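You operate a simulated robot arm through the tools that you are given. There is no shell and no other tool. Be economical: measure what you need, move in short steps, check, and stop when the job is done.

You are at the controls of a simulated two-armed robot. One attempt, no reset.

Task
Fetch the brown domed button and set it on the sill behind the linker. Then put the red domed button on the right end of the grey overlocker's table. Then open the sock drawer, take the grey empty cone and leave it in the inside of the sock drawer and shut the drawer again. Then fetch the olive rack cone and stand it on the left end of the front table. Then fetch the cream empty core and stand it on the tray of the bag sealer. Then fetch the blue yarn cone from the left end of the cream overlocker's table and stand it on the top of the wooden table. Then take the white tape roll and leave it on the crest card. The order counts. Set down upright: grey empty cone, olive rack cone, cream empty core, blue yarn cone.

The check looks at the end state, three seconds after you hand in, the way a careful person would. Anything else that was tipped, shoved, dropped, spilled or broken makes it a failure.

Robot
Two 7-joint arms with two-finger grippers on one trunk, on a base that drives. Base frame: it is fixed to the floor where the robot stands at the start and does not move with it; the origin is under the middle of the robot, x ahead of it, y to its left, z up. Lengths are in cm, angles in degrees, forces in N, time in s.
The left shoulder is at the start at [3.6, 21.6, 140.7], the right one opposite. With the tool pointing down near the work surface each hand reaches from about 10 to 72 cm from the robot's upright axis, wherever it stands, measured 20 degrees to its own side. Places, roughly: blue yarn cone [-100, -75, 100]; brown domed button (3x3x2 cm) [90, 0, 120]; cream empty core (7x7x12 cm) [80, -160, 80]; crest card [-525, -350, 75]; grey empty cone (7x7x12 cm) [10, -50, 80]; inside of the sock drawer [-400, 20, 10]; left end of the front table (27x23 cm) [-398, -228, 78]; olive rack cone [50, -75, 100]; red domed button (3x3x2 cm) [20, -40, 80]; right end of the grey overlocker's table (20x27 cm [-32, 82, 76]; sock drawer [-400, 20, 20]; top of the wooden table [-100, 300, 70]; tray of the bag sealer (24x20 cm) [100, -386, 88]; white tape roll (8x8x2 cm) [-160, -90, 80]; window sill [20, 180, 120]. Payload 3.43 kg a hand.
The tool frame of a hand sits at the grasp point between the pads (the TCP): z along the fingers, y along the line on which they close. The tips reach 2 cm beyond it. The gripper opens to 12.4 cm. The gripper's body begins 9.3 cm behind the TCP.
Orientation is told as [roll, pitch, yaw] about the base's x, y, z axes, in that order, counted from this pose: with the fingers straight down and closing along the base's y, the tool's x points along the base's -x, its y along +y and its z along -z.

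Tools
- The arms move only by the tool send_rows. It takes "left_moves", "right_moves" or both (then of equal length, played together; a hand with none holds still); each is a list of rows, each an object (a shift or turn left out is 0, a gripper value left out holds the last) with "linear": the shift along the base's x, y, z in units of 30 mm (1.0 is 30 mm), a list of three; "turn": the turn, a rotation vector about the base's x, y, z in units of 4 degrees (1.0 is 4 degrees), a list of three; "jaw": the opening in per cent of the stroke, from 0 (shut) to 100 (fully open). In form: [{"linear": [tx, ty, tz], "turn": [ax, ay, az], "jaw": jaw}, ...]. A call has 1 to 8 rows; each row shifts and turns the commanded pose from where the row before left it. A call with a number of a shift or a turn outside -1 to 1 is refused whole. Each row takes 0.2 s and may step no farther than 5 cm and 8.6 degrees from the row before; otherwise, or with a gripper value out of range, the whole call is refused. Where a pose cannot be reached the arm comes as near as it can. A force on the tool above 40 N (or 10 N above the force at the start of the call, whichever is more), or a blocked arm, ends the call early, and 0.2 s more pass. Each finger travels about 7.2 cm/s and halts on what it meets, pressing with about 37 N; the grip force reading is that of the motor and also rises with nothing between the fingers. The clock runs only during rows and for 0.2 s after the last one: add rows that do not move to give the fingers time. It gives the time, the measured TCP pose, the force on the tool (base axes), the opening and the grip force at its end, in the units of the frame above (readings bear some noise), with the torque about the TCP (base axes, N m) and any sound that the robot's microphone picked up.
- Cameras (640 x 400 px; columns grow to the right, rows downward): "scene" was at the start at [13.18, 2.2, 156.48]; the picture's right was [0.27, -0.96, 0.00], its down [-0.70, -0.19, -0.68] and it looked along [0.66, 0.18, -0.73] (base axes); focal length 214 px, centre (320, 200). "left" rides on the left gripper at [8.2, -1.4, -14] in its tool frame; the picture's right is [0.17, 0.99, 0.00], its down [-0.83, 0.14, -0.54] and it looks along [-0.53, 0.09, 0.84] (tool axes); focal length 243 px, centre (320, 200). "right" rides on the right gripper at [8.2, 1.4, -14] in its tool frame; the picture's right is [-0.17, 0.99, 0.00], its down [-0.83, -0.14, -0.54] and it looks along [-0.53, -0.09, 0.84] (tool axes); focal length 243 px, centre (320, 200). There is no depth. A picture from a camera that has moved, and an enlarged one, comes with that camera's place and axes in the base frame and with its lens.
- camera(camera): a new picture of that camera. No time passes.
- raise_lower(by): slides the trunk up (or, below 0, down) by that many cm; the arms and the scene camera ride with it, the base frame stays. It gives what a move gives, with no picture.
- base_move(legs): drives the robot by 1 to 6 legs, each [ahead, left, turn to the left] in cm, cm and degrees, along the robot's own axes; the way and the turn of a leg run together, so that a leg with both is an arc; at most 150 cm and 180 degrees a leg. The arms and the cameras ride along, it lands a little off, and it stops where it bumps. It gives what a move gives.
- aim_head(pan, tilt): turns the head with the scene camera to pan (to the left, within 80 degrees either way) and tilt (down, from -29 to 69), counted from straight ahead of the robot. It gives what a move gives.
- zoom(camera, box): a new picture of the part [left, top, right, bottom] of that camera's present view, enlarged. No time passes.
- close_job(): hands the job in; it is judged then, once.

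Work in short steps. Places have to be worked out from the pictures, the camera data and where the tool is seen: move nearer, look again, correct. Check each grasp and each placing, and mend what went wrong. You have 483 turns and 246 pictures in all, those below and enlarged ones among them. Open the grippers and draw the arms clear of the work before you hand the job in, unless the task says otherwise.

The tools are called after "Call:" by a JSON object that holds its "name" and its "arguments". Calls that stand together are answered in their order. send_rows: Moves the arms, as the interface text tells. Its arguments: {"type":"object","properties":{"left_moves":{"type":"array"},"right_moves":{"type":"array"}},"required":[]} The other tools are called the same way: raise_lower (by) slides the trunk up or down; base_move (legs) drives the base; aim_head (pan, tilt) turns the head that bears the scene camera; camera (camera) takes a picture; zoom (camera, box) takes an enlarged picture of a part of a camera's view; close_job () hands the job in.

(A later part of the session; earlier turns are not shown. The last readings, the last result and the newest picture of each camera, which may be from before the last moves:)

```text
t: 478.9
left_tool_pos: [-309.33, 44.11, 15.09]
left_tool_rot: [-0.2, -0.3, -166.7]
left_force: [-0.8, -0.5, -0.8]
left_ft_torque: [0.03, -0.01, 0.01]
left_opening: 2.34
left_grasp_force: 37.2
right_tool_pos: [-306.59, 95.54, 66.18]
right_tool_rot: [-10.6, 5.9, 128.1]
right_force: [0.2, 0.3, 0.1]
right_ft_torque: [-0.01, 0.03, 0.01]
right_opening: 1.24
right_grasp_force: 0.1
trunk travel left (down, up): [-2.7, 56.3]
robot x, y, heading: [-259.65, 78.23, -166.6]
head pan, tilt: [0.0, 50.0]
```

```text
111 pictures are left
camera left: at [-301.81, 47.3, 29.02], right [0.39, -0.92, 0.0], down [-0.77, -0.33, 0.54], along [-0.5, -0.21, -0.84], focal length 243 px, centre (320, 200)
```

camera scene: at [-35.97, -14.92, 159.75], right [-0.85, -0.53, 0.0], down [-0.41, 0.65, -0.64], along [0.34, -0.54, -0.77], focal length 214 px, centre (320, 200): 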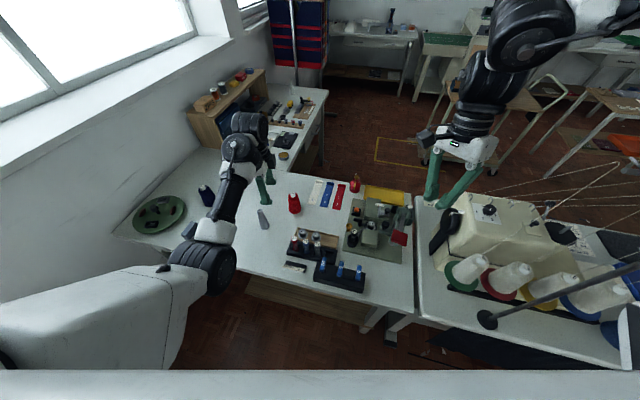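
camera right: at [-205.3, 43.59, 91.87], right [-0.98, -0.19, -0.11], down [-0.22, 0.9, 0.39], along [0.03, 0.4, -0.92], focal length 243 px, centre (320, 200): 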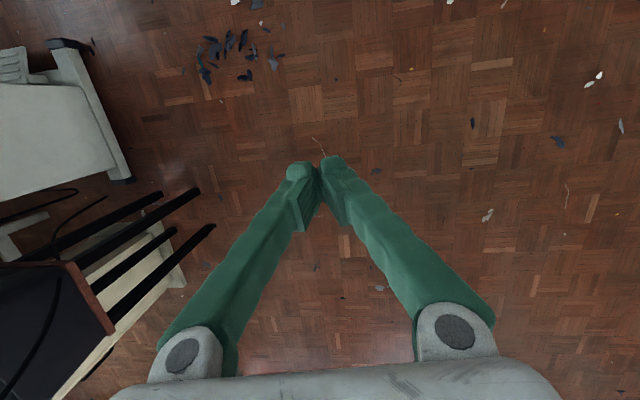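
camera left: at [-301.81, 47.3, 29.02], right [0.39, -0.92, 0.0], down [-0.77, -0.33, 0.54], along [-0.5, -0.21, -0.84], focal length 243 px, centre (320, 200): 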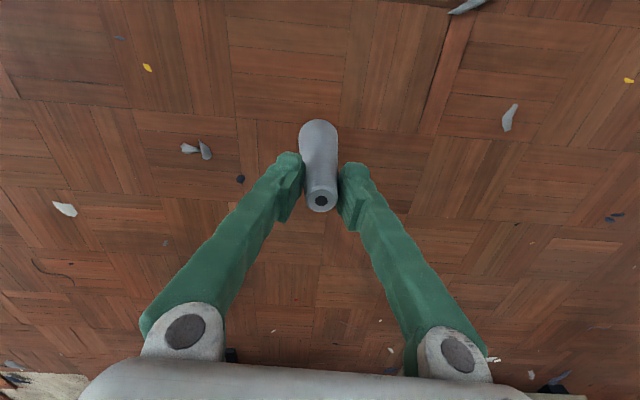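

Held by the top. I raise it above the drawer rim height.

Call:
{"name": "send_rows", "arguments": {"left_moves": [{"linear": [0, 0, 1]}, {"linear": [0, 0, 1]}, {"linear": [0, 0, 1]}, {"linear": [0, 0, 1]}, {"linear": [0, 0, 1]}, {"linear": [0, 0, 1]}, {"linear": [0, 0, 1]}, {"linear": [0, 0, 1]}]}}

Call:
{"name": "raise_lower", "arguments": {"by": 10}}

Call:
{"name": "aim_head", "arguments": {"pan": 15, "tilt": 40}}

Call:
{"name": "camera", "arguments": {"camera": "scene"}}

```text
t: 480.9
left_tool_pos: [-309.72, 43.76, 36.19]
left_tool_rot: [-0.2, -0.6, -166.5]
left_force: [-6.9, 6.1, -13.5]
left_ft_torque: [-1.17, 0.05, 0.63]
left_opening: 2.33
left_grasp_force: 37.5
left hand out of reach, approached as far as the arm can: row 8
right_tool_pos: [-306.59, 95.45, 66.14]
right_tool_rot: [-10.7, 5.9, 128.3]
right_force: [0.6, -0.3, -0.3]
right_ft_torque: [0.0, -0.01, -0.01]
right_opening: 1.23
right_grasp_force: 0.1
trunk travel left (down, up): [-2.7, 56.3]
robot x, y, heading: [-259.4, 78.19, -167.1]
head pan, tilt: [0.0, 50.0]
stopped in row 8 (left hand): the force on the tool passed its limit at 41 N (the readings are from after the stop); the commanded pose is now the measured one
```

```text
t: 481.3
left_tool_pos: [-309.89, 43.84, 37.52]
left_tool_rot: [-0.3, -0.9, -166.4]
left_force: [-7.3, 4.2, -12.3]
left_ft_torque: [-1.12, 0.06, 0.57]
left_opening: 2.34
left_grasp_force: 37.2
right_tool_pos: [-306.46, 95.6, 67.34]
right_tool_rot: [-10.6, 5.9, 128.2]
right_force: [-0.4, -0.4, 0.0]
right_ft_torque: [0.0, 0.0, 0.01]
right_opening: 1.23
right_grasp_force: 0.1
trunk travel left (down, up): [-4.0, 55.1]
robot x, y, heading: [-259.84, 78.29, -166.9]
head pan, tilt: [0.0, 50.0]
stopped: the force on the tool passed its limit at 47 N (the readings are from after the stop); the commanded pose is now the measured one
```

```text
t: 482.1
left_tool_pos: [-309.94, 43.7, 37.47]
left_tool_rot: [-0.3, -0.8, -166.5]
left_force: [-9.0, 10.9, -22.8]
left_ft_torque: [-2.29, 0.5, 1.14]
left_opening: 2.33
left_grasp_force: 37.2
right_tool_pos: [-306.59, 95.5, 67.31]
right_tool_rot: [-10.7, 5.8, 128.1]
right_force: [0.0, 1.1, 0.7]
right_ft_torque: [-0.03, -0.01, 0.0]
right_opening: 1.24
right_grasp_force: 0.1
trunk travel left (down, up): [-4.0, 55.1]
robot x, y, heading: [-259.75, 77.79, -167.0]
head pan, tilt: [15.0, 40.0]
```

```text
110 pictures are left
camera scene: at [-291.36, 68.56, 101.99], right [-0.47, 0.88, 0.0], down [0.57, 0.3, -0.77], along [-0.68, -0.36, -0.64], focal length 214 px, centre (320, 200)
```

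scene: 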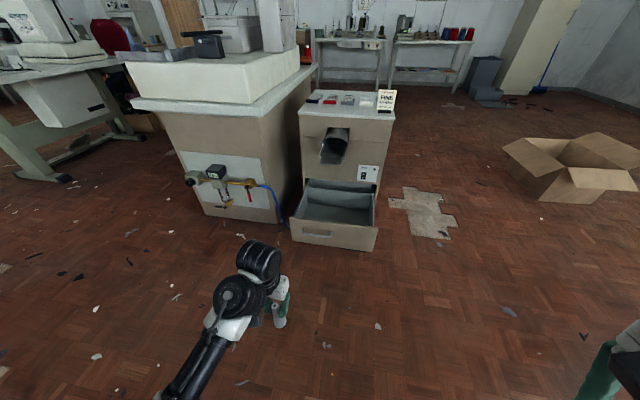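

The camera bracket touches the forearm again (elbow-low posture). I lower the hand 4 cm relative and lift with the trunk instead.

Call:
{"name": "send_rows", "arguments": {"left_moves": [{"linear": [0, 0, -0.8]}, {"linear": [0, 0, -0.8]}, {"linear": [0, 0, 0]}]}}

Call:
{"name": "raise_lower", "arguments": {"by": 16}}

Call:
{"name": "camera", "arguments": {"camera": "scene"}}

```text
t: 482.9
left_tool_pos: [-309.75, 43.66, 32.54]
left_tool_rot: [-0.3, -0.7, -166.5]
left_force: [0.0, 0.5, -0.2]
left_ft_torque: [-0.04, 0.02, -0.01]
left_opening: 2.32
left_grasp_force: 37.0
right_tool_pos: [-306.5, 95.38, 67.31]
right_tool_rot: [-10.6, 5.9, 128.2]
right_force: [-0.2, -0.5, -1.2]
right_ft_torque: [0.0, -0.02, -0.02]
right_opening: 1.23
right_grasp_force: 0.1
trunk travel left (down, up): [-4.0, 55.1]
robot x, y, heading: [-259.89, 78.22, -166.9]
head pan, tilt: [15.0, 40.0]
```

```text
t: 484.7
left_tool_pos: [-309.84, 43.8, 48.56]
left_tool_rot: [-0.2, -0.7, -166.5]
left_force: [-0.2, 0.9, 0.0]
left_ft_torque: [0.03, 0.0, 0.01]
left_opening: 2.29
left_grasp_force: 37.1
right_tool_pos: [-306.44, 95.44, 83.29]
right_tool_rot: [-10.6, 5.9, 128.0]
right_force: [-0.3, 0.6, -0.6]
right_ft_torque: [-0.01, -0.04, 0.03]
right_opening: 1.22
right_grasp_force: 0.0
trunk travel left (down, up): [-20.0, 39.1]
robot x, y, heading: [-259.55, 78.35, -166.9]
head pan, tilt: [15.0, 40.0]
```

```text
109 pictures are left
camera scene: at [-285.71, 69.88, 119.67], right [-0.47, 0.88, 0.0], down [0.57, 0.3, -0.77], along [-0.68, -0.36, -0.64], focal length 214 px, centre (320, 200)
```

scene: 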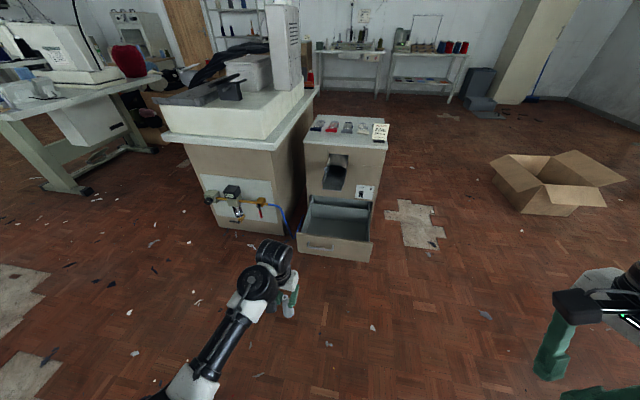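

I line up and drive so the cone hovers in front of the drawer, then check.

Call:
{"name": "base_move", "arguments": {"legs": [[0, -17, 0], [42, 0, 0]]}}

Call:
{"name": "camera", "arguments": {"camera": "left"}}

Call:
{"name": "camera", "arguments": {"camera": "scene"}}

```text
t: 490.2
left_tool_pos: [-353.87, 50.16, 48.5]
left_tool_rot: [-0.4, -0.8, -166.1]
left_force: [0.6, 0.4, -0.1]
left_ft_torque: [0.03, 0.0, 0.05]
left_opening: 2.32
left_grasp_force: 37.1
right_tool_pos: [-350.89, 101.81, 83.24]
right_tool_rot: [-10.7, 5.9, 128.5]
right_force: [0.5, 0.1, 0.6]
right_ft_torque: [0.01, -0.01, -0.04]
right_opening: 1.22
right_grasp_force: 0.0
trunk travel left (down, up): [-20.0, 39.1]
robot x, y, heading: [-304.19, 84.79, -166.6]
head pan, tilt: [15.0, 40.0]
```

```text
108 pictures are left
camera left: at [-346.22, 53.41, 62.51], right [0.4, -0.92, -0.01], down [-0.77, -0.34, 0.55], along [-0.51, -0.21, -0.84], focal length 243 px, centre (320, 200)
```

left: 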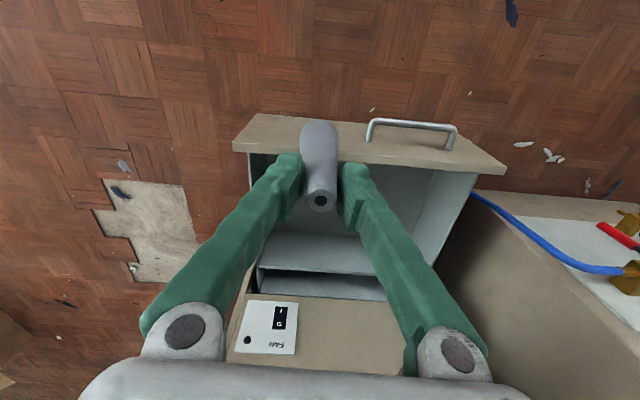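

```text
107 pictures are left
camera scene: at [-329.96, 76.38, 119.68], right [-0.48, 0.88, 0.0], down [0.56, 0.31, -0.77], along [-0.67, -0.37, -0.64], focal length 214 px, centre (320, 200)
```

scene: 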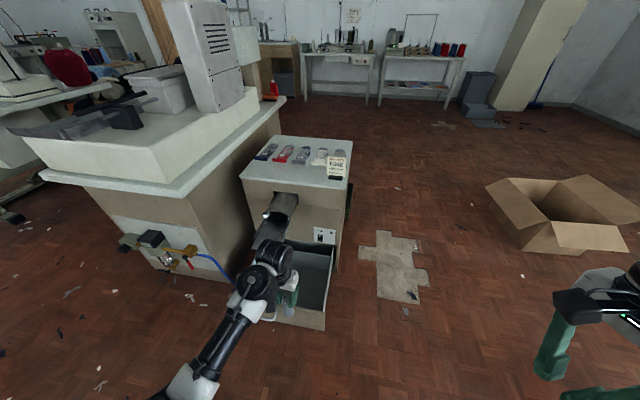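

The drawer's front edge runs from ~[-363,60] to [-350.5,21.4], so a good spot is ~[-373,47]. I drive 19 cm ahead (1 right) with the cone above rim height.

Call:
{"name": "base_move", "arguments": {"legs": [[19, -1.5, 0]]}}

Call:
{"name": "camera", "arguments": {"camera": "left"}}

Call:
{"name": "camera", "arguments": {"camera": "scene"}}

```text
t: 492.0
left_tool_pos: [-372.52, 47.32, 48.57]
left_tool_rot: [-0.4, -0.8, -166.3]
left_force: [0.4, 0.3, -0.6]
left_ft_torque: [0.0, -0.03, 0.02]
left_opening: 2.3
left_grasp_force: 36.4
right_tool_pos: [-369.49, 99.02, 83.37]
right_tool_rot: [-10.7, 5.9, 128.4]
right_force: [0.2, 0.2, -0.6]
right_ft_torque: [0.01, -0.01, 0.01]
right_opening: 1.22
right_grasp_force: 0.2
trunk travel left (down, up): [-20.0, 39.1]
robot x, y, heading: [-322.59, 81.64, -166.5]
head pan, tilt: [15.0, 40.0]
```

```text
106 pictures are left
camera left: at [-364.76, 50.54, 62.5], right [0.4, -0.92, -0.01], down [-0.77, -0.33, 0.55], along [-0.51, -0.21, -0.84], focal length 243 px, centre (320, 200)
```

left: 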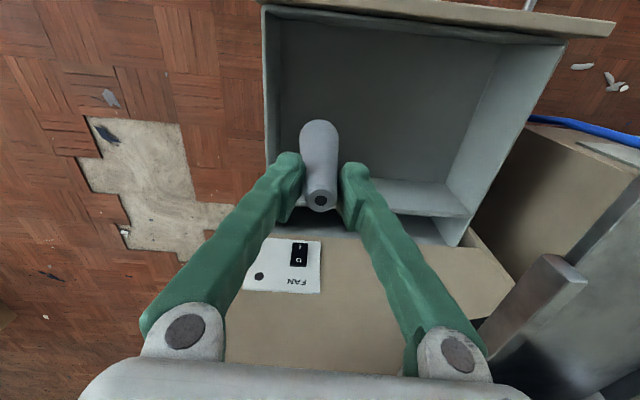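

```text
105 pictures are left
camera scene: at [-348.49, 73.49, 119.67], right [-0.48, 0.88, 0.0], down [0.57, 0.31, -0.77], along [-0.67, -0.37, -0.64], focal length 214 px, centre (320, 200)
```

scene: 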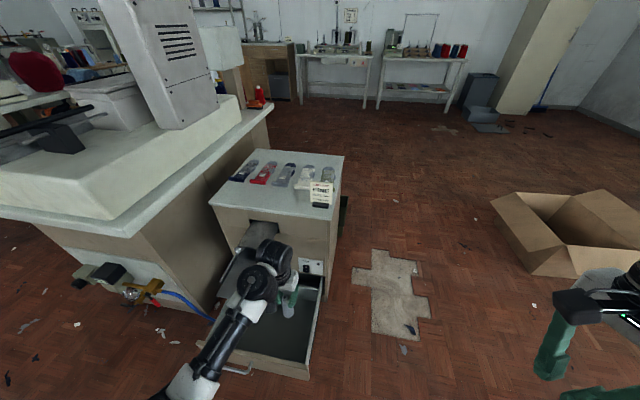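

The landing spot projects well inside the drawer, chute is clear to the right. I shift 1 cm toward -y and descend partway.

Call:
{"name": "send_rows", "arguments": {"left_moves": [{"linear": [0, -0.35, -0.9]}, {"linear": [0, 0, -0.9]}, {"linear": [0, 0, -0.9]}, {"linear": [0, 0, -0.9]}, {"linear": [0, 0, -0.9]}, {"linear": [0, 0, -0.9]}, {"linear": [0, 0, 0]}]}}

Call:
{"name": "camera", "arguments": {"camera": "left"}}

```text
t: 493.6
left_tool_pos: [-372.5, 46.34, 32.46]
left_tool_rot: [-0.3, -0.8, -166.2]
left_force: [-0.5, -0.4, -0.7]
left_ft_torque: [0.01, -0.02, -0.01]
left_opening: 2.32
left_grasp_force: 37.7
right_tool_pos: [-369.5, 98.99, 83.29]
right_tool_rot: [-10.6, 5.9, 128.5]
right_force: [0.0, -0.5, -0.2]
right_ft_torque: [0.01, 0.02, 0.0]
right_opening: 1.23
right_grasp_force: 0.0
trunk travel left (down, up): [-20.0, 39.1]
robot x, y, heading: [-322.41, 81.76, -166.5]
head pan, tilt: [15.0, 40.0]
```

```text
104 pictures are left
camera left: at [-364.75, 49.59, 46.26], right [0.4, -0.92, -0.01], down [-0.77, -0.33, 0.55], along [-0.51, -0.21, -0.83], focal length 243 px, centre (320, 200)
```

left: 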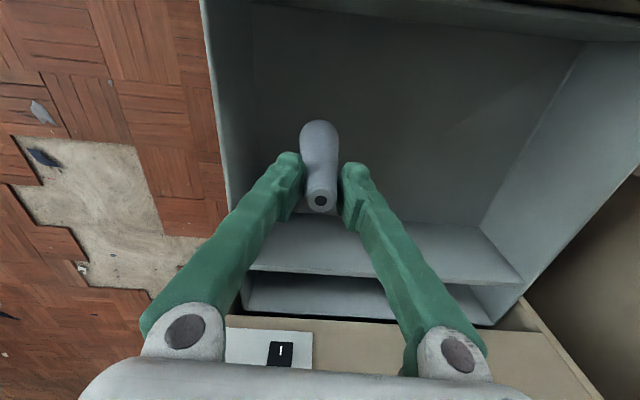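

The +y side wall is close to the gripper end; I shift another 1.3 cm toward -y and continue down carefully.

Call:
{"name": "send_rows", "arguments": {"left_moves": [{"linear": [0, -0.43, 0], "turn": [0, 0, 0.5]}, {"linear": [0, 0, -0.9], "turn": [0, 0, 0.5]}, {"linear": [0, 0, -0.9]}, {"linear": [0, 0, -0.9]}, {"linear": [0, 0, -0.9]}, {"linear": [0, 0, -0.9]}, {"linear": [0, 0, 0]}]}}

Call:
{"name": "camera", "arguments": {"camera": "left"}}

```text
t: 495.0
left_tool_pos: [-375.48, 44.15, 22.3]
left_tool_rot: [-0.6, -4.3, -162.1]
left_force: [-1.7, -1.0, 16.7]
left_ft_torque: [0.11, -0.05, 0.0]
left_opening: 2.39
left_grasp_force: 36.9
left hand out of reach, approached as far as the arm can: row 6
right_tool_pos: [-369.46, 99.07, 83.36]
right_tool_rot: [-10.6, 6.0, 128.4]
right_force: [-0.6, -0.3, 0.3]
right_ft_torque: [0.02, 0.01, 0.02]
right_opening: 1.25
right_grasp_force: 0.0
trunk travel left (down, up): [-20.0, 39.1]
robot x, y, heading: [-322.62, 82.02, -166.3]
head pan, tilt: [15.0, 40.0]
stopped in row 6 (left hand): the force on the tool passed its limit at 61 N (the readings are from after the stop); the commanded pose is now the measured one
```

```text
103 pictures are left
camera left: at [-367.22, 48.25, 35.63], right [0.46, -0.89, -0.02], down [-0.7, -0.38, 0.6], along [-0.54, -0.26, -0.8], focal length 243 px, centre (320, 200)
```

left: 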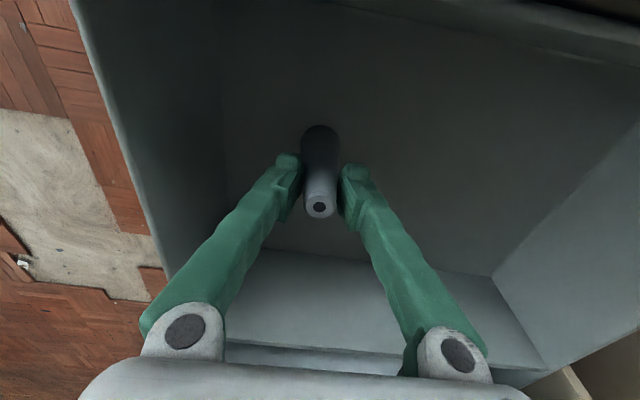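

Contact: the drawer floor is near z≈11, so the cone stands on it, slightly tilted by the push. I ease up, level the tool, touch down again and release.

Call:
{"name": "send_rows", "arguments": {"left_moves": [{"linear": [0, 0, 0.25]}, {"linear": [0.25, 0.05, 0.05], "turn": [0.15, -0.53, 0]}, {"linear": [0.25, 0.05, 0], "turn": [0.15, -0.53, 0]}, {"linear": [0, 0, 0]}]}}

Call:
{"name": "camera", "arguments": {"camera": "left"}}

```text
t: 496.0
left_tool_pos: [-373.55, 44.76, 22.92]
left_tool_rot: [-0.4, 0.4, -162.2]
left_force: [0.4, -0.2, -0.7]
left_ft_torque: [-0.05, 0.0, -0.02]
left_opening: 2.38
left_grasp_force: 36.4
right_tool_pos: [-369.5, 99.09, 83.39]
right_tool_rot: [-10.6, 6.0, 128.6]
right_force: [0.3, -0.1, 0.6]
right_ft_torque: [0.0, -0.03, 0.02]
right_opening: 1.27
right_grasp_force: 0.2
trunk travel left (down, up): [-20.0, 39.1]
robot x, y, heading: [-322.43, 81.72, -166.7]
head pan, tilt: [15.0, 40.0]
```

```text
102 pictures are left
camera left: at [-366.42, 48.35, 37.05], right [0.46, -0.89, -0.01], down [-0.75, -0.39, 0.53], along [-0.47, -0.24, -0.85], focal length 243 px, centre (320, 200)
```

left: 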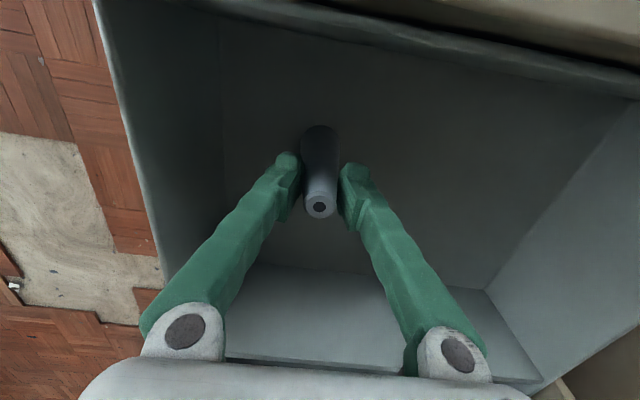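

Geometry agrees with a floor near z≈12. I lower the last bit and open.

Call:
{"name": "send_rows", "arguments": {"left_moves": [{"linear": [0, 0, -0.1]}, {"linear": [0, 0, -0.1]}, {"linear": [0, 0, 0]}]}}

Call:
{"name": "send_rows", "arguments": {"left_moves": [{"jaw": 25}, {"jaw": 35}, {"jaw": 45}, {"linear": [0, 0, 0]}]}}

Call:
{"name": "camera", "arguments": {"camera": "left"}}

```text
t: 496.8
left_tool_pos: [-373.52, 44.63, 22.33]
left_tool_rot: [-0.5, 0.5, -162.1]
left_force: [-0.5, 0.4, -0.2]
left_ft_torque: [0.01, 0.02, 0.01]
left_opening: 2.41
left_grasp_force: 37.3
right_tool_pos: [-369.37, 98.88, 83.4]
right_tool_rot: [-10.6, 5.8, 128.5]
right_force: [0.6, 0.2, -0.6]
right_ft_torque: [-0.02, -0.06, -0.01]
right_opening: 1.24
right_grasp_force: 0.1
trunk travel left (down, up): [-20.0, 39.1]
robot x, y, heading: [-322.55, 82.25, -166.6]
head pan, tilt: [15.0, 40.0]
```

```text
t: 497.8
left_tool_pos: [-373.68, 44.74, 22.3]
left_tool_rot: [-0.5, 0.5, -162.1]
left_force: [0.8, 0.2, -0.5]
left_ft_torque: [0.0, -0.01, -0.01]
left_opening: 5.56
left_grasp_force: 0.0
right_tool_pos: [-369.44, 99.07, 83.33]
right_tool_rot: [-10.6, 5.8, 128.6]
right_force: [0.0, 0.6, 0.5]
right_ft_torque: [-0.01, 0.03, 0.05]
right_opening: 1.26
right_grasp_force: 0.0
trunk travel left (down, up): [-20.0, 39.1]
robot x, y, heading: [-322.59, 81.76, -166.7]
head pan, tilt: [15.0, 40.0]
```

```text
101 pictures are left
camera left: at [-366.44, 48.35, 36.39], right [0.46, -0.89, -0.01], down [-0.75, -0.39, 0.53], along [-0.47, -0.24, -0.85], focal length 243 px, centre (320, 200)
```

left: 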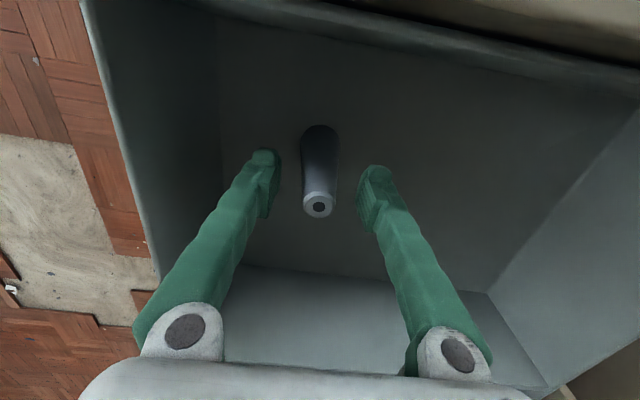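

The cone stands upright, released. I lift out vertically and verify.

Call:
{"name": "send_rows", "arguments": {"left_moves": [{"linear": [0, 0, 0.5]}, {"linear": [0, 0, 1]}, {"linear": [0, 0, 1]}, {"linear": [0, 0, 1]}, {"linear": [0, 0, 1]}, {"linear": [0, 0, 1]}, {"linear": [0, 0, 1]}, {"linear": [0, 0, 1]}]}}

Call:
{"name": "camera", "arguments": {"camera": "left"}}

```text
t: 499.6
left_tool_pos: [-373.51, 44.65, 44.9]
left_tool_rot: [-0.6, 0.5, -162.1]
left_force: [0.3, -0.6, 0.0]
left_ft_torque: [0.01, 0.0, 0.03]
left_opening: 5.59
left_grasp_force: 0.1
right_tool_pos: [-369.5, 98.98, 83.33]
right_tool_rot: [-10.7, 6.0, 128.5]
right_force: [0.2, -0.3, -0.4]
right_ft_torque: [0.02, 0.01, 0.01]
right_opening: 1.24
right_grasp_force: 0.1
trunk travel left (down, up): [-20.0, 39.1]
robot x, y, heading: [-322.61, 82.19, -166.5]
head pan, tilt: [15.0, 40.0]
```

```text
100 pictures are left
camera left: at [-366.38, 48.35, 58.98], right [0.46, -0.89, -0.01], down [-0.75, -0.39, 0.53], along [-0.47, -0.24, -0.85], focal length 243 px, centre (320, 200)
```

left: 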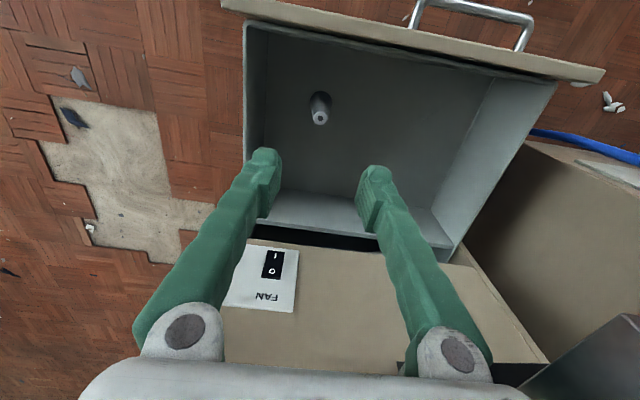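

The grey cone stands in the drawer. Now I back out, tilt the fingers forward, and push the drawer shut from the right part of its front.

Call:
{"name": "base_move", "arguments": {"legs": [[-40, 0, 0], [0, 0, 3.5]]}}

Call:
{"name": "send_rows", "arguments": {"left_moves": [{"linear": [0, 0, -1], "turn": [-0.25, 0.95, 0], "jaw": 0}, {"linear": [0, 0, -1], "turn": [-0.25, 0.95, 0]}, {"linear": [0, 0, -1], "turn": [-0.25, 0.95, 0]}, {"linear": [0, 0, -1], "turn": [-0.25, 0.95, 0]}, {"linear": [0, 0, -1], "turn": [-0.25, 0.95, 0]}, {"linear": [0, 0, -1], "turn": [-0.25, 0.95, 0]}, {"linear": [0, 0, -1], "turn": [-0.25, 0.95, 0]}, {"linear": [0, 0, -1], "turn": [-0.25, 0.95, 0]}]}}

Call:
{"name": "camera", "arguments": {"camera": "left"}}

Call:
{"name": "camera", "arguments": {"camera": "scene"}}

```text
t: 503.0
left_tool_pos: [-333.16, 50.85, 44.8]
left_tool_rot: [-0.6, 0.4, -158.8]
left_force: [0.1, -0.2, 0.5]
left_ft_torque: [0.01, -0.03, 0.03]
left_opening: 5.57
left_grasp_force: 0.1
right_tool_pos: [-332.06, 105.46, 83.46]
right_tool_rot: [-10.7, 6.0, 131.8]
right_force: [-0.2, -0.4, 0.1]
right_ft_torque: [-0.02, 0.05, -0.04]
right_opening: 1.22
right_grasp_force: 0.1
trunk travel left (down, up): [-20.0, 39.1]
robot x, y, heading: [-284.36, 91.18, -163.1]
head pan, tilt: [15.0, 40.0]
```

```text
t: 504.8
left_tool_pos: [-333.1, 50.72, 20.77]
left_tool_rot: [-4.5, -30.8, -157.9]
left_force: [0.2, 0.7, 0.8]
left_ft_torque: [-0.03, 0.01, -0.01]
left_opening: 0.0
left_grasp_force: 34.6
right_tool_pos: [-332.23, 105.42, 83.42]
right_tool_rot: [-10.7, 5.9, 131.7]
right_force: [-0.9, -0.3, -0.6]
right_ft_torque: [-0.01, -0.02, 0.01]
right_opening: 1.25
right_grasp_force: 0.1
trunk travel left (down, up): [-20.0, 39.1]
robot x, y, heading: [-284.46, 90.89, -163.2]
head pan, tilt: [15.0, 40.0]
```

```text
99 pictures are left
camera left: at [-320.17, 56.37, 28.72], right [0.47, -0.87, -0.15], down [-0.34, -0.34, 0.88], along [-0.82, -0.36, -0.45], focal length 243 px, centre (320, 200)
```

left: 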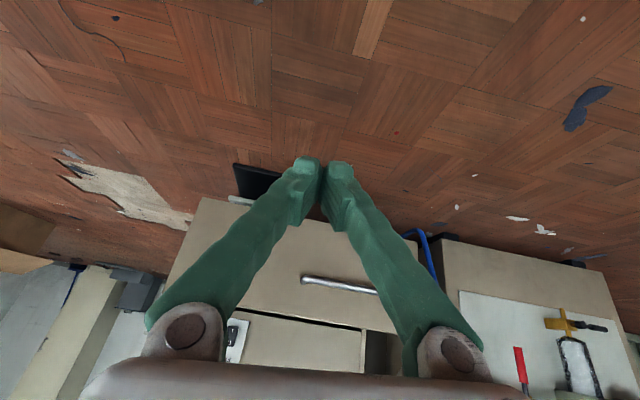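

```text
98 pictures are left
camera scene: at [-309.73, 81.12, 119.67], right [-0.53, 0.85, 0.0], down [0.55, 0.34, -0.77], along [-0.65, -0.4, -0.64], focal length 214 px, centre (320, 200)
```

scene: 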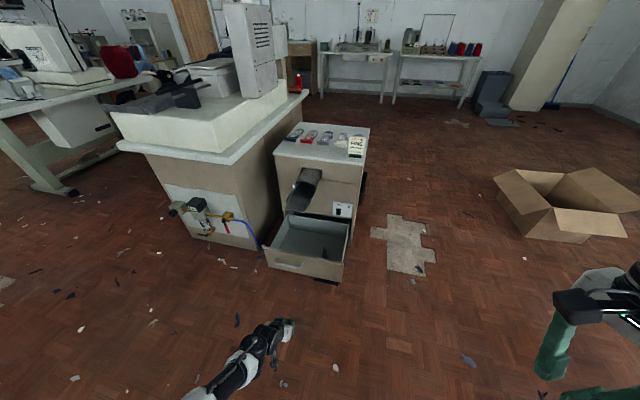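

The hand is heading too near the chute line; I shift the base right by 8 cm and then drive forward to push.

Call:
{"name": "base_move", "arguments": {"legs": [[0, -8, 0], [22, 0, 0]]}}

Call:
{"name": "camera", "arguments": {"camera": "left"}}

Call:
{"name": "camera", "arguments": {"camera": "scene"}}

```text
t: 508.1
left_tool_pos: [-355.94, 52.13, 20.86]
left_tool_rot: [-4.4, -30.6, -157.7]
left_force: [0.1, 0.4, -0.4]
left_ft_torque: [0.02, 0.0, -0.05]
left_opening: 0.0
left_grasp_force: 34.2
right_tool_pos: [-355.19, 106.71, 83.25]
right_tool_rot: [-10.7, 5.9, 131.8]
right_force: [0.3, 0.0, 0.4]
right_ft_torque: [0.0, -0.01, 0.01]
right_opening: 1.25
right_grasp_force: 0.0
trunk travel left (down, up): [-20.0, 39.1]
robot x, y, heading: [-307.13, 92.19, -163.5]
head pan, tilt: [15.0, 40.0]
```

```text
97 pictures are left
camera left: at [-343.05, 57.79, 28.73], right [0.47, -0.87, -0.15], down [-0.34, -0.34, 0.88], along [-0.81, -0.36, -0.46], focal length 243 px, centre (320, 200)
```

left: 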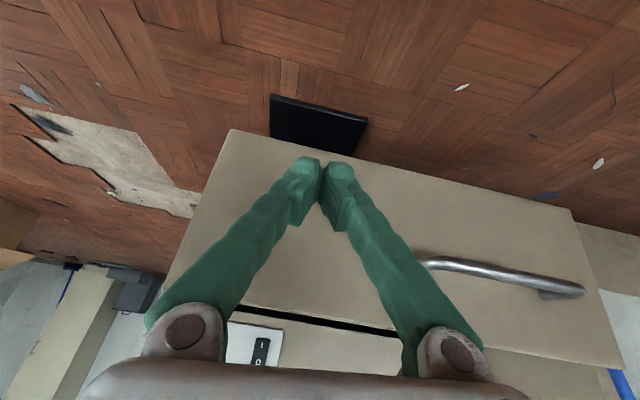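

```text
96 pictures are left
camera scene: at [-332.67, 82.55, 119.67], right [-0.53, 0.85, 0.0], down [0.55, 0.34, -0.77], along [-0.65, -0.4, -0.64], focal length 214 px, centre (320, 200)
```

scene: 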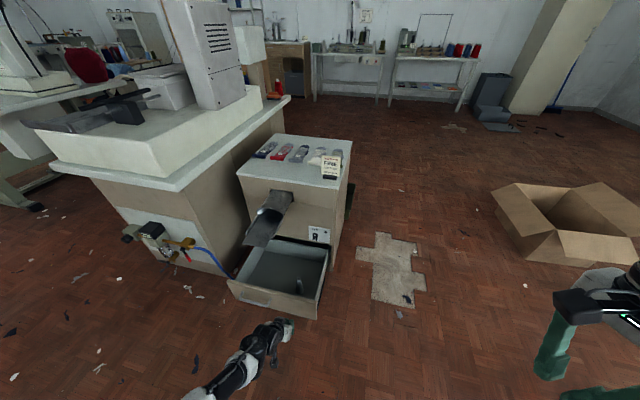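

Aligned on the right part of the drawer front; the cone stands inside. I push slowly.

Call:
{"name": "base_move", "arguments": {"legs": [[12, 0, 0]]}}

Call:
{"name": "base_move", "arguments": {"legs": [[10, 0, 0]]}}

Call:
{"name": "camera", "arguments": {"camera": "scene"}}

```text
t: 509.4
left_tool_pos: [-367.19, 48.63, 20.83]
left_tool_rot: [-4.4, -30.8, -157.6]
left_force: [-0.4, 0.3, 0.3]
left_ft_torque: [0.0, 0.01, -0.01]
left_opening: 0.03
left_grasp_force: 34.5
right_tool_pos: [-366.41, 103.28, 83.48]
right_tool_rot: [-10.7, 5.8, 131.9]
right_force: [0.3, 0.4, -0.8]
right_ft_torque: [0.0, -0.02, 0.01]
right_opening: 1.25
right_grasp_force: 0.1
trunk travel left (down, up): [-20.0, 39.1]
robot x, y, heading: [-318.77, 89.1, -163.5]
head pan, tilt: [15.0, 40.0]
```

```text
t: 510.7
left_tool_pos: [-376.87, 45.9, 20.76]
left_tool_rot: [-4.4, -30.7, -157.9]
left_force: [0.2, 0.1, -0.5]
left_ft_torque: [0.02, 0.0, 0.02]
left_opening: 0.0
left_grasp_force: 34.6
right_tool_pos: [-375.82, 100.59, 83.39]
right_tool_rot: [-10.7, 6.0, 131.8]
right_force: [-1.1, 0.5, -0.3]
right_ft_torque: [0.02, -0.05, 0.03]
right_opening: 1.27
right_grasp_force: 0.1
trunk travel left (down, up): [-20.0, 39.1]
robot x, y, heading: [-328.21, 86.06, -163.3]
head pan, tilt: [15.0, 40.0]
```

```text
95 pictures are left
camera scene: at [-353.5, 76.27, 119.67], right [-0.53, 0.85, 0.0], down [0.55, 0.34, -0.77], along [-0.65, -0.4, -0.64], focal length 214 px, centre (320, 200)
```

scene: 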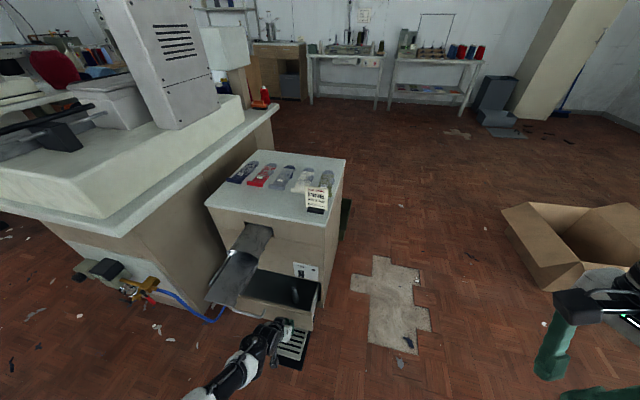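

The drawer is closing and the cone still stands. I continue.

Call:
{"name": "base_move", "arguments": {"legs": [[8, 0, 0]]}}

Call:
{"name": "base_move", "arguments": {"legs": [[6, 0, 0]]}}

Call:
{"name": "camera", "arguments": {"camera": "scene"}}

Call:
{"name": "camera", "arguments": {"camera": "left"}}

```text
t: 511.9
left_tool_pos: [-384.39, 43.55, 20.76]
left_tool_rot: [-4.4, -30.7, -157.8]
left_force: [-0.2, -0.6, -0.1]
left_ft_torque: [0.04, 0.04, 0.05]
left_opening: 0.03
left_grasp_force: 34.2
right_tool_pos: [-383.45, 98.15, 83.27]
right_tool_rot: [-10.8, 5.9, 131.7]
right_force: [-0.1, -0.4, 0.2]
right_ft_torque: [0.01, -0.03, 0.0]
right_opening: 1.23
right_grasp_force: 0.1
trunk travel left (down, up): [-20.0, 39.1]
robot x, y, heading: [-335.68, 83.94, -163.3]
head pan, tilt: [15.0, 40.0]
```

```text
t: 512.9
left_tool_pos: [-390.09, 41.93, 20.73]
left_tool_rot: [-4.4, -30.8, -157.9]
left_force: [-0.3, 0.3, -0.9]
left_ft_torque: [0.0, 0.0, 0.0]
left_opening: 0.0
left_grasp_force: 34.4
right_tool_pos: [-389.31, 96.58, 83.34]
right_tool_rot: [-10.7, 5.9, 131.8]
right_force: [-1.1, 0.4, -0.3]
right_ft_torque: [-0.01, 0.0, -0.01]
right_opening: 1.22
right_grasp_force: 0.1
trunk travel left (down, up): [-20.0, 39.1]
robot x, y, heading: [-341.46, 81.69, -163.5]
head pan, tilt: [15.0, 40.0]
```

```text
94 pictures are left
camera scene: at [-366.9, 72.22, 119.67], right [-0.53, 0.85, 0.0], down [0.55, 0.34, -0.77], along [-0.65, -0.4, -0.64], focal length 214 px, centre (320, 200)
```

scene: 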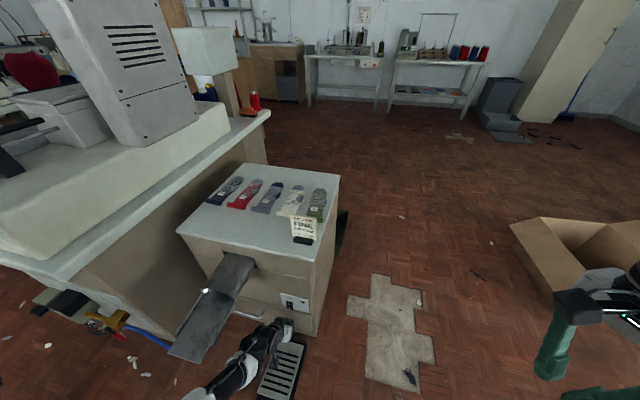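

```text
93 pictures are left
camera left: at [-377.2, 47.51, 28.69], right [0.47, -0.87, -0.15], down [-0.34, -0.34, 0.88], along [-0.81, -0.36, -0.46], focal length 243 px, centre (320, 200)
```

left: 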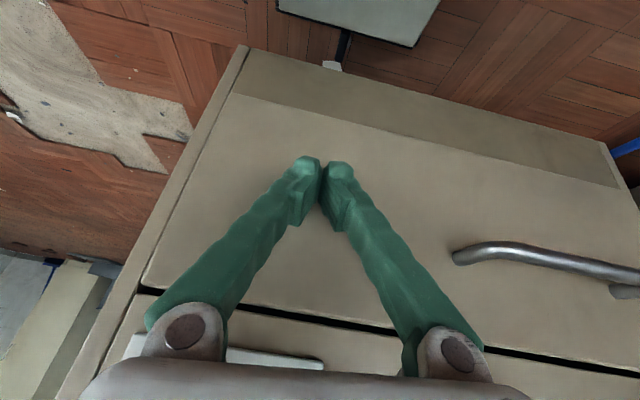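

Nearly flush. A last 4 cm push until resistance.

Call:
{"name": "base_move", "arguments": {"legs": [[4, 0, 0]]}}

Call:
{"name": "camera", "arguments": {"camera": "left"}}

```text
t: 513.8
left_tool_pos: [-390.68, 41.67, 20.18]
left_tool_rot: [-4.3, -29.4, -157.9]
left_force: [0.8, -0.3, -0.8]
left_ft_torque: [0.01, -0.02, 0.0]
left_opening: 0.01
left_grasp_force: 33.9
right_tool_pos: [-390.87, 95.86, 83.25]
right_tool_rot: [-10.7, 5.9, 131.7]
right_force: [-0.3, 0.7, 0.4]
right_ft_torque: [0.0, 0.01, -0.01]
right_opening: 1.24
right_grasp_force: 0.0
trunk travel left (down, up): [-20.0, 39.1]
robot x, y, heading: [-343.21, 82.2, -163.4]
head pan, tilt: [15.0, 40.0]
stopped in leg 1: the force on the tool passed its limit at 153 N (the readings are from after the stop); the commanded pose is now the measured one
```

```text
92 pictures are left
camera left: at [-377.87, 47.31, 28.33], right [0.47, -0.87, -0.15], down [-0.36, -0.34, 0.87], along [-0.8, -0.35, -0.48], focal length 243 px, centre (320, 200)
```

left: 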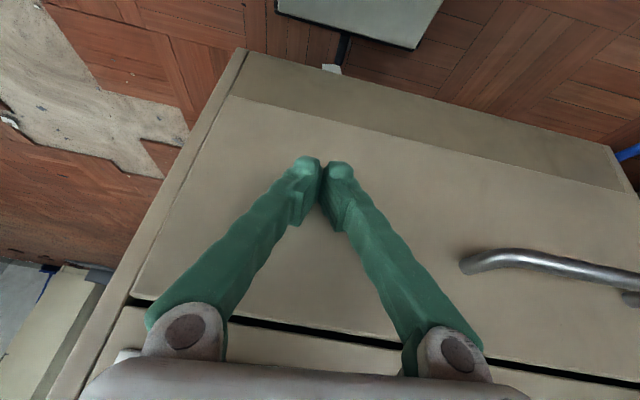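

The drawer is shut (hard stop). I back off, straighten the tool, turn its yaw by −90° (free direction), and raise the trunk.

Call:
{"name": "base_move", "arguments": {"legs": [[-50, 0, 0]]}}

Call:
{"name": "send_rows", "arguments": {"left_moves": [{"turn": [0.25, -0.95, 0]}, {"turn": [0.25, -0.95, 0]}, {"turn": [0.25, -0.95, 0]}, {"turn": [0.25, -0.95, 0]}, {"turn": [0.25, -0.95, 0]}, {"turn": [0.25, -0.95, 0]}, {"turn": [0.25, -0.95, 0]}, {"turn": [0.15, -0.5, 0]}]}}

Call:
{"name": "send_rows", "arguments": {"left_moves": [{"turn": [0, 0, -1]}, {"turn": [0, 0, -1]}, {"turn": [0, 0, -1]}, {"turn": [0, 0, -1]}, {"turn": [0, 0, -1]}, {"turn": [0, 0, -1]}, {"turn": [0, 0, -1]}, {"turn": [0, 0, -1]}]}}

Call:
{"name": "send_rows", "arguments": {"left_moves": [{"turn": [0, 0, -1]}, {"turn": [0, 0, -1]}, {"turn": [0, 0, -1]}, {"turn": [0, 0, -1]}, {"turn": [0, 0, -1]}, {"turn": [0, 0, -1]}, {"turn": [0, 0, -1]}, {"turn": [0, 0, -1]}]}}

Call:
{"name": "raise_lower", "arguments": {"by": 39}}

Call:
{"name": "aim_head", "arguments": {"pan": 10, "tilt": 35}}

Call:
{"name": "camera", "arguments": {"camera": "scene"}}

```text
t: 517.3
left_tool_pos: [-343.3, 56.21, 20.15]
left_tool_rot: [-4.3, -29.5, -158.0]
left_force: [0.2, 0.2, 0.4]
left_ft_torque: [-0.03, -0.03, 0.03]
left_opening: 0.01
left_grasp_force: 34.4
right_tool_pos: [-343.31, 110.3, 83.25]
right_tool_rot: [-10.7, 5.9, 131.6]
right_force: [0.1, 0.2, 0.8]
right_ft_torque: [0.04, 0.02, 0.01]
right_opening: 1.25
right_grasp_force: 0.1
trunk travel left (down, up): [-20.0, 39.1]
robot x, y, heading: [-295.77, 95.71, -163.4]
head pan, tilt: [15.0, 40.0]
```

```text
t: 519.1
left_tool_pos: [-342.91, 56.31, 20.56]
left_tool_rot: [-0.9, 0.0, -159.0]
left_force: [-0.1, -0.3, 1.0]
left_ft_torque: [0.01, -0.02, -0.02]
left_opening: 0.0
left_grasp_force: 34.5
left hand out of reach, approached as far as the arm can: row 8
right_tool_pos: [-343.31, 110.42, 83.39]
right_tool_rot: [-10.6, 5.9, 131.6]
right_force: [-0.3, 0.3, -1.1]
right_ft_torque: [-0.02, 0.02, 0.0]
right_opening: 1.25
right_grasp_force: 0.0
trunk travel left (down, up): [-20.0, 39.1]
robot x, y, heading: [-295.59, 95.76, -163.5]
head pan, tilt: [15.0, 40.0]
```

```text
t: 520.9
left_tool_pos: [-342.99, 56.23, 20.76]
left_tool_rot: [-0.8, -0.1, 168.9]
left_force: [-0.4, 0.2, 0.9]
left_ft_torque: [0.0, 0.03, -0.03]
left_opening: 0.0
left_grasp_force: 34.0
right_tool_pos: [-343.38, 110.38, 83.27]
right_tool_rot: [-10.6, 5.9, 131.6]
right_force: [-0.6, -0.1, 0.5]
right_ft_torque: [-0.01, 0.0, -0.02]
right_opening: 1.23
right_grasp_force: 0.1
trunk travel left (down, up): [-20.0, 39.1]
robot x, y, heading: [-295.76, 95.8, -163.2]
head pan, tilt: [15.0, 40.0]
```

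```text
t: 522.7
left_tool_pos: [-342.96, 56.21, 20.74]
left_tool_rot: [-0.7, -0.2, 136.9]
left_force: [-0.5, 0.0, -0.7]
left_ft_torque: [0.0, -0.01, 0.01]
left_opening: 0.0
left_grasp_force: 34.4
right_tool_pos: [-343.37, 110.41, 83.38]
right_tool_rot: [-10.7, 5.9, 131.5]
right_force: [-0.2, -0.6, -0.5]
right_ft_torque: [0.0, -0.03, 0.0]
right_opening: 1.23
right_grasp_force: 0.1
trunk travel left (down, up): [-20.0, 39.1]
robot x, y, heading: [-295.75, 95.86, -163.7]
head pan, tilt: [15.0, 40.0]
```

```text
t: 526.4
left_tool_pos: [-368.72, 48.43, 98.7]
left_tool_rot: [29.1, -16.3, 132.6]
left_force: [-1.1, -0.9, 0.0]
left_ft_torque: [-0.04, 0.05, 0.03]
left_opening: 0.01
left_grasp_force: 34.3
right_tool_pos: [-343.39, 110.36, 122.24]
right_tool_rot: [-10.8, 6.0, 131.5]
right_force: [-0.4, 0.0, 0.2]
right_ft_torque: [-0.01, 0.02, -0.02]
right_opening: 1.27
right_grasp_force: 0.1
trunk travel left (down, up): [-59.0, 0.1]
robot x, y, heading: [-295.76, 95.76, -163.6]
head pan, tilt: [15.0, 40.0]
```

```text
t: 527.1
left_tool_pos: [-368.86, 48.51, 98.8]
left_tool_rot: [29.1, -16.4, 132.6]
left_force: [-1.1, 0.0, 0.4]
left_ft_torque: [0.0, 0.01, 0.02]
left_opening: 0.0
left_grasp_force: 34.2
right_tool_pos: [-343.31, 110.36, 122.46]
right_tool_rot: [-10.7, 5.9, 131.5]
right_force: [0.9, -0.1, 0.5]
right_ft_torque: [-0.03, -0.02, 0.0]
right_opening: 1.23
right_grasp_force: 0.1
trunk travel left (down, up): [-59.0, 0.1]
robot x, y, heading: [-295.71, 95.67, -163.2]
head pan, tilt: [10.0, 35.0]
```

```text
91 pictures are left
camera scene: at [-304.22, 91.76, 162.12], right [-0.45, 0.89, 0.0], down [0.51, 0.26, -0.82], along [-0.73, -0.37, -0.57], focal length 214 px, centre (320, 200)
```

scene: 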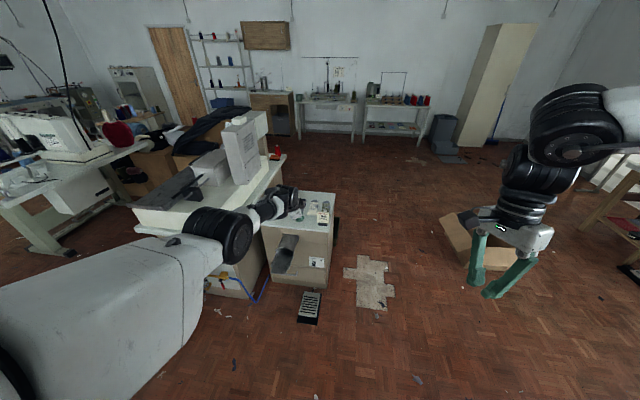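

The drawer is closed. The left arm is in the awkward elbow-low posture, so I repeat (mirrored) the loop that fixed the right arm, in open floor with heading 180.

Call:
{"name": "base_move", "arguments": {"legs": [[-50, 0, 0], [0, 0, -17], [0, 55, 0]]}}

Call:
{"name": "send_rows", "arguments": {"left_moves": [{"linear": [0, 0, 0.6], "turn": [0, 0.95, 0]}, {"linear": [0, 0, 0.8], "turn": [0, 0.95, 0]}, {"linear": [0, 0, 1], "turn": [0, 0.95, 0]}, {"linear": [0, 0, 1], "turn": [0, 0.95, 0]}, {"linear": [0, 0, 1], "turn": [0, 0.95, 0]}, {"linear": [0.2, 0, 1], "turn": [0, 0.95, 0]}, {"linear": [0.2, 0, 1], "turn": [0, 0.95, 0]}, {"linear": [0.2, 0, 1], "turn": [0, 0.95, 0]}]}}

Call:
{"name": "send_rows", "arguments": {"left_moves": [{"linear": [0.2, 0, 1], "turn": [0, 0.95, 0]}, {"linear": [0.2, 0, 1], "turn": [0, 0.95, 0]}, {"linear": [0.2, 0, 1], "turn": [0, 0.95, 0]}, {"linear": [0.2, 0, 1], "turn": [0, 0.95, 0]}, {"linear": [0.2, 0, 1], "turn": [0, 0.95, 0]}, {"linear": [0.2, 0, 1], "turn": [0, 0.95, 0]}, {"linear": [0.2, 0, 1], "turn": [0, 0.95, 0]}, {"linear": [0.2, 0, 1], "turn": [0, 0.95, 0]}]}}

```text
t: 539.5
left_tool_pos: [-329.78, 29.28, 98.89]
left_tool_rot: [29.2, -16.4, 116.4]
left_force: [-0.4, -0.1, -0.8]
left_ft_torque: [0.03, -0.01, 0.02]
left_opening: 0.0
left_grasp_force: 34.8
right_tool_pos: [-288.09, 81.7, 122.38]
right_tool_rot: [-10.7, 5.9, 115.4]
right_force: [-0.7, -0.3, 0.3]
right_ft_torque: [0.01, 0.01, 0.0]
right_opening: 1.26
right_grasp_force: 0.1
trunk travel left (down, up): [-59.0, 0.1]
robot x, y, heading: [-246.43, 54.58, -179.4]
head pan, tilt: [10.0, 35.0]
```

```text
t: 541.3
left_tool_pos: [-328.05, 29.42, 121.17]
left_tool_rot: [59.8, -27.2, 104.6]
left_force: [-0.2, 0.0, 0.1]
left_ft_torque: [-0.01, -0.04, -0.01]
left_opening: 0.0
left_grasp_force: 34.5
left hand out of reach, approached as far as the arm can: row 1
right_tool_pos: [-288.2, 81.61, 122.34]
right_tool_rot: [-10.7, 5.8, 115.4]
right_force: [0.6, 0.1, 0.1]
right_ft_torque: [0.0, 0.01, -0.02]
right_opening: 1.25
right_grasp_force: 0.2
trunk travel left (down, up): [-59.0, 0.1]
robot x, y, heading: [-246.45, 54.92, -179.3]
head pan, tilt: [10.0, 35.0]
```

```text
t: 543.1
left_tool_pos: [-323.11, 29.33, 144.97]
left_tool_rot: [94.6, -30.7, 87.4]
left_force: [0.2, -0.5, 0.4]
left_ft_torque: [-0.01, -0.02, 0.02]
left_opening: 0.03
left_grasp_force: 34.2
right_tool_pos: [-288.26, 81.55, 122.36]
right_tool_rot: [-10.7, 6.0, 115.3]
right_force: [0.5, -0.3, -0.1]
right_ft_torque: [-0.01, -0.01, 0.01]
right_opening: 1.26
right_grasp_force: 0.0
trunk travel left (down, up): [-59.0, 0.1]
robot x, y, heading: [-246.43, 54.76, -179.5]
head pan, tilt: [10.0, 35.0]
```

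Fingers now point forward at z≈145. I swing out to the left and back (mirrored loop).

Call:
{"name": "send_rows", "arguments": {"left_moves": [{"linear": [0.6, -0.8, 0.5], "turn": [0, 0, 1]}, {"linear": [0.6, -0.8, 0.5], "turn": [0, 0, 1]}, {"linear": [0.6, -0.8, 0.5], "turn": [0, 0, 1]}, {"linear": [0.7, -0.8, 0.5], "turn": [0, 0, 1]}, {"linear": [0.7, -0.8, 0.5], "turn": [0, 0, 1]}, {"linear": [0.8, -0.8, 0.3], "turn": [0, 0, 1]}, {"linear": [0.8, -0.8, 0.2], "turn": [0, 0, 1]}, {"linear": [0.8, -0.8, 0], "turn": [0, 0, 1]}]}}

Call:
{"name": "send_rows", "arguments": {"left_moves": [{"linear": [0.9, -0.8, 0], "turn": [0, 0, 1]}, {"linear": [0.9, -0.8, 0], "turn": [0, 0, 1]}, {"linear": [0.9, -0.8, 0], "turn": [0, 0, 1]}, {"linear": [0.9, -0.7, 0], "turn": [0, 0, 1]}, {"linear": [0.9, -0.6, 0], "turn": [0, 0, 1]}, {"linear": [0.9, -0.5, 0], "turn": [0, 0, 1]}, {"linear": [0.9, -0.4, 0], "turn": [0, 0, 1]}, {"linear": [0.9, -0.3, 0], "turn": [0, 0, 1]}]}}

Call:
{"name": "send_rows", "arguments": {"left_moves": [{"linear": [0.9, -0.2, 0], "turn": [0, 0, 1]}, {"linear": [0.9, 0, 0], "turn": [0, 0, 1]}, {"linear": [0.9, 0, 0], "turn": [0, 0, 1]}, {"linear": [0.9, 0.2, 0], "turn": [0, 0, 1]}, {"linear": [0.9, 0.3, 0], "turn": [0, 0, 1]}, {"linear": [0.9, 0.3, 0], "turn": [0, 0, 1]}, {"linear": [0.9, 0.4, 0], "turn": [0, 0, 1]}, {"linear": [0.9, 0.5, 0], "turn": [0, 0, 1]}]}}

```text
t: 544.9
left_tool_pos: [-306.44, 10.02, 154.05]
left_tool_rot: [94.4, -30.7, 119.6]
left_force: [0.3, -0.4, 0.7]
left_ft_torque: [0.0, -0.02, -0.04]
left_opening: 0.01
left_grasp_force: 34.3
right_tool_pos: [-288.2, 81.57, 122.36]
right_tool_rot: [-10.6, 5.8, 115.5]
right_force: [0.1, 1.0, -0.5]
right_ft_torque: [0.01, 0.01, -0.02]
right_opening: 1.23
right_grasp_force: 0.0
trunk travel left (down, up): [-59.0, 0.1]
robot x, y, heading: [-246.3, 54.55, -179.6]
head pan, tilt: [10.0, 35.0]
```

```text
t: 546.9
left_tool_pos: [-284.7, -1.35, 160.68]
left_tool_rot: [105.8, -27.6, 144.8]
left_force: [-0.7, 0.1, 0.1]
left_ft_torque: [0.01, -0.02, 0.02]
left_opening: 0.0
left_grasp_force: 34.7
right_tool_pos: [-288.33, 81.78, 122.34]
right_tool_rot: [-10.6, 5.9, 115.4]
right_force: [0.6, 0.2, 0.1]
right_ft_torque: [0.0, -0.01, 0.03]
right_opening: 1.26
right_grasp_force: 0.1
trunk travel left (down, up): [-59.0, 0.1]
robot x, y, heading: [-246.41, 54.3, -179.6]
head pan, tilt: [10.0, 35.0]
stopped in row 8 (left hand): the arm was blocked; the commanded pose is now the measured one
```

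```text
t: 547.5
left_tool_pos: [-280.2, 0.54, 167.41]
left_tool_rot: [116.4, -25.2, 148.5]
left_force: [-0.3, 0.7, -0.2]
left_ft_torque: [0.0, 0.0, 0.02]
left_opening: 0.0
left_grasp_force: 33.9
left hand out of reach, approached as far as the arm can: row 1, 2
right_tool_pos: [-288.2, 81.82, 122.4]
right_tool_rot: [-10.7, 5.9, 115.5]
right_force: [0.0, -0.6, 0.8]
right_ft_torque: [0.0, 0.06, -0.01]
right_opening: 1.24
right_grasp_force: 0.1
trunk travel left (down, up): [-59.0, 0.1]
robot x, y, heading: [-246.31, 54.27, -179.6]
head pan, tilt: [10.0, 35.0]
stopped in row 2 (left hand): the arm was blocked; the commanded pose is now the measured one
```

It got blocked; I look at the left arm.

Call:
{"name": "aim_head", "arguments": {"pan": 60, "tilt": 20}}

Call:
{"name": "camera", "arguments": {"camera": "scene"}}

```text
t: 548.6
left_tool_pos: [-280.32, 0.31, 167.2]
left_tool_rot: [116.2, -25.3, 148.7]
left_force: [-0.1, -0.5, 0.4]
left_ft_torque: [0.0, 0.0, 0.0]
left_opening: 0.01
left_grasp_force: 34.3
right_tool_pos: [-288.21, 81.6, 122.47]
right_tool_rot: [-10.6, 5.9, 115.4]
right_force: [0.5, -0.3, -0.1]
right_ft_torque: [-0.03, -0.02, -0.01]
right_opening: 1.26
right_grasp_force: 0.0
trunk travel left (down, up): [-59.0, 0.1]
robot x, y, heading: [-246.51, 54.73, -179.8]
head pan, tilt: [60.0, 20.0]
```

```text
90 pictures are left
camera scene: at [-251.78, 46.4, 164.51], right [-0.87, 0.49, 0.0], down [0.17, 0.3, -0.94], along [-0.46, -0.82, -0.34], focal length 214 px, centre (320, 200)
```

scene: 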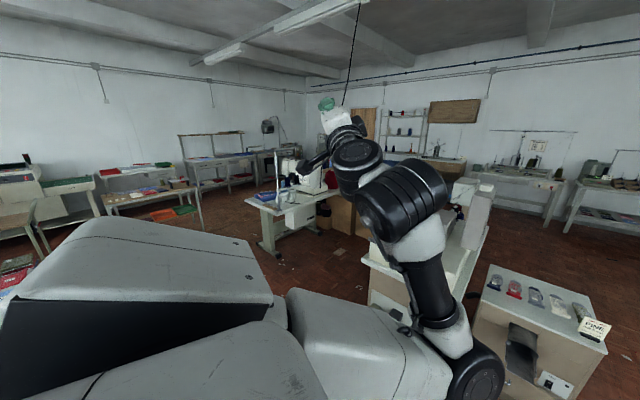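

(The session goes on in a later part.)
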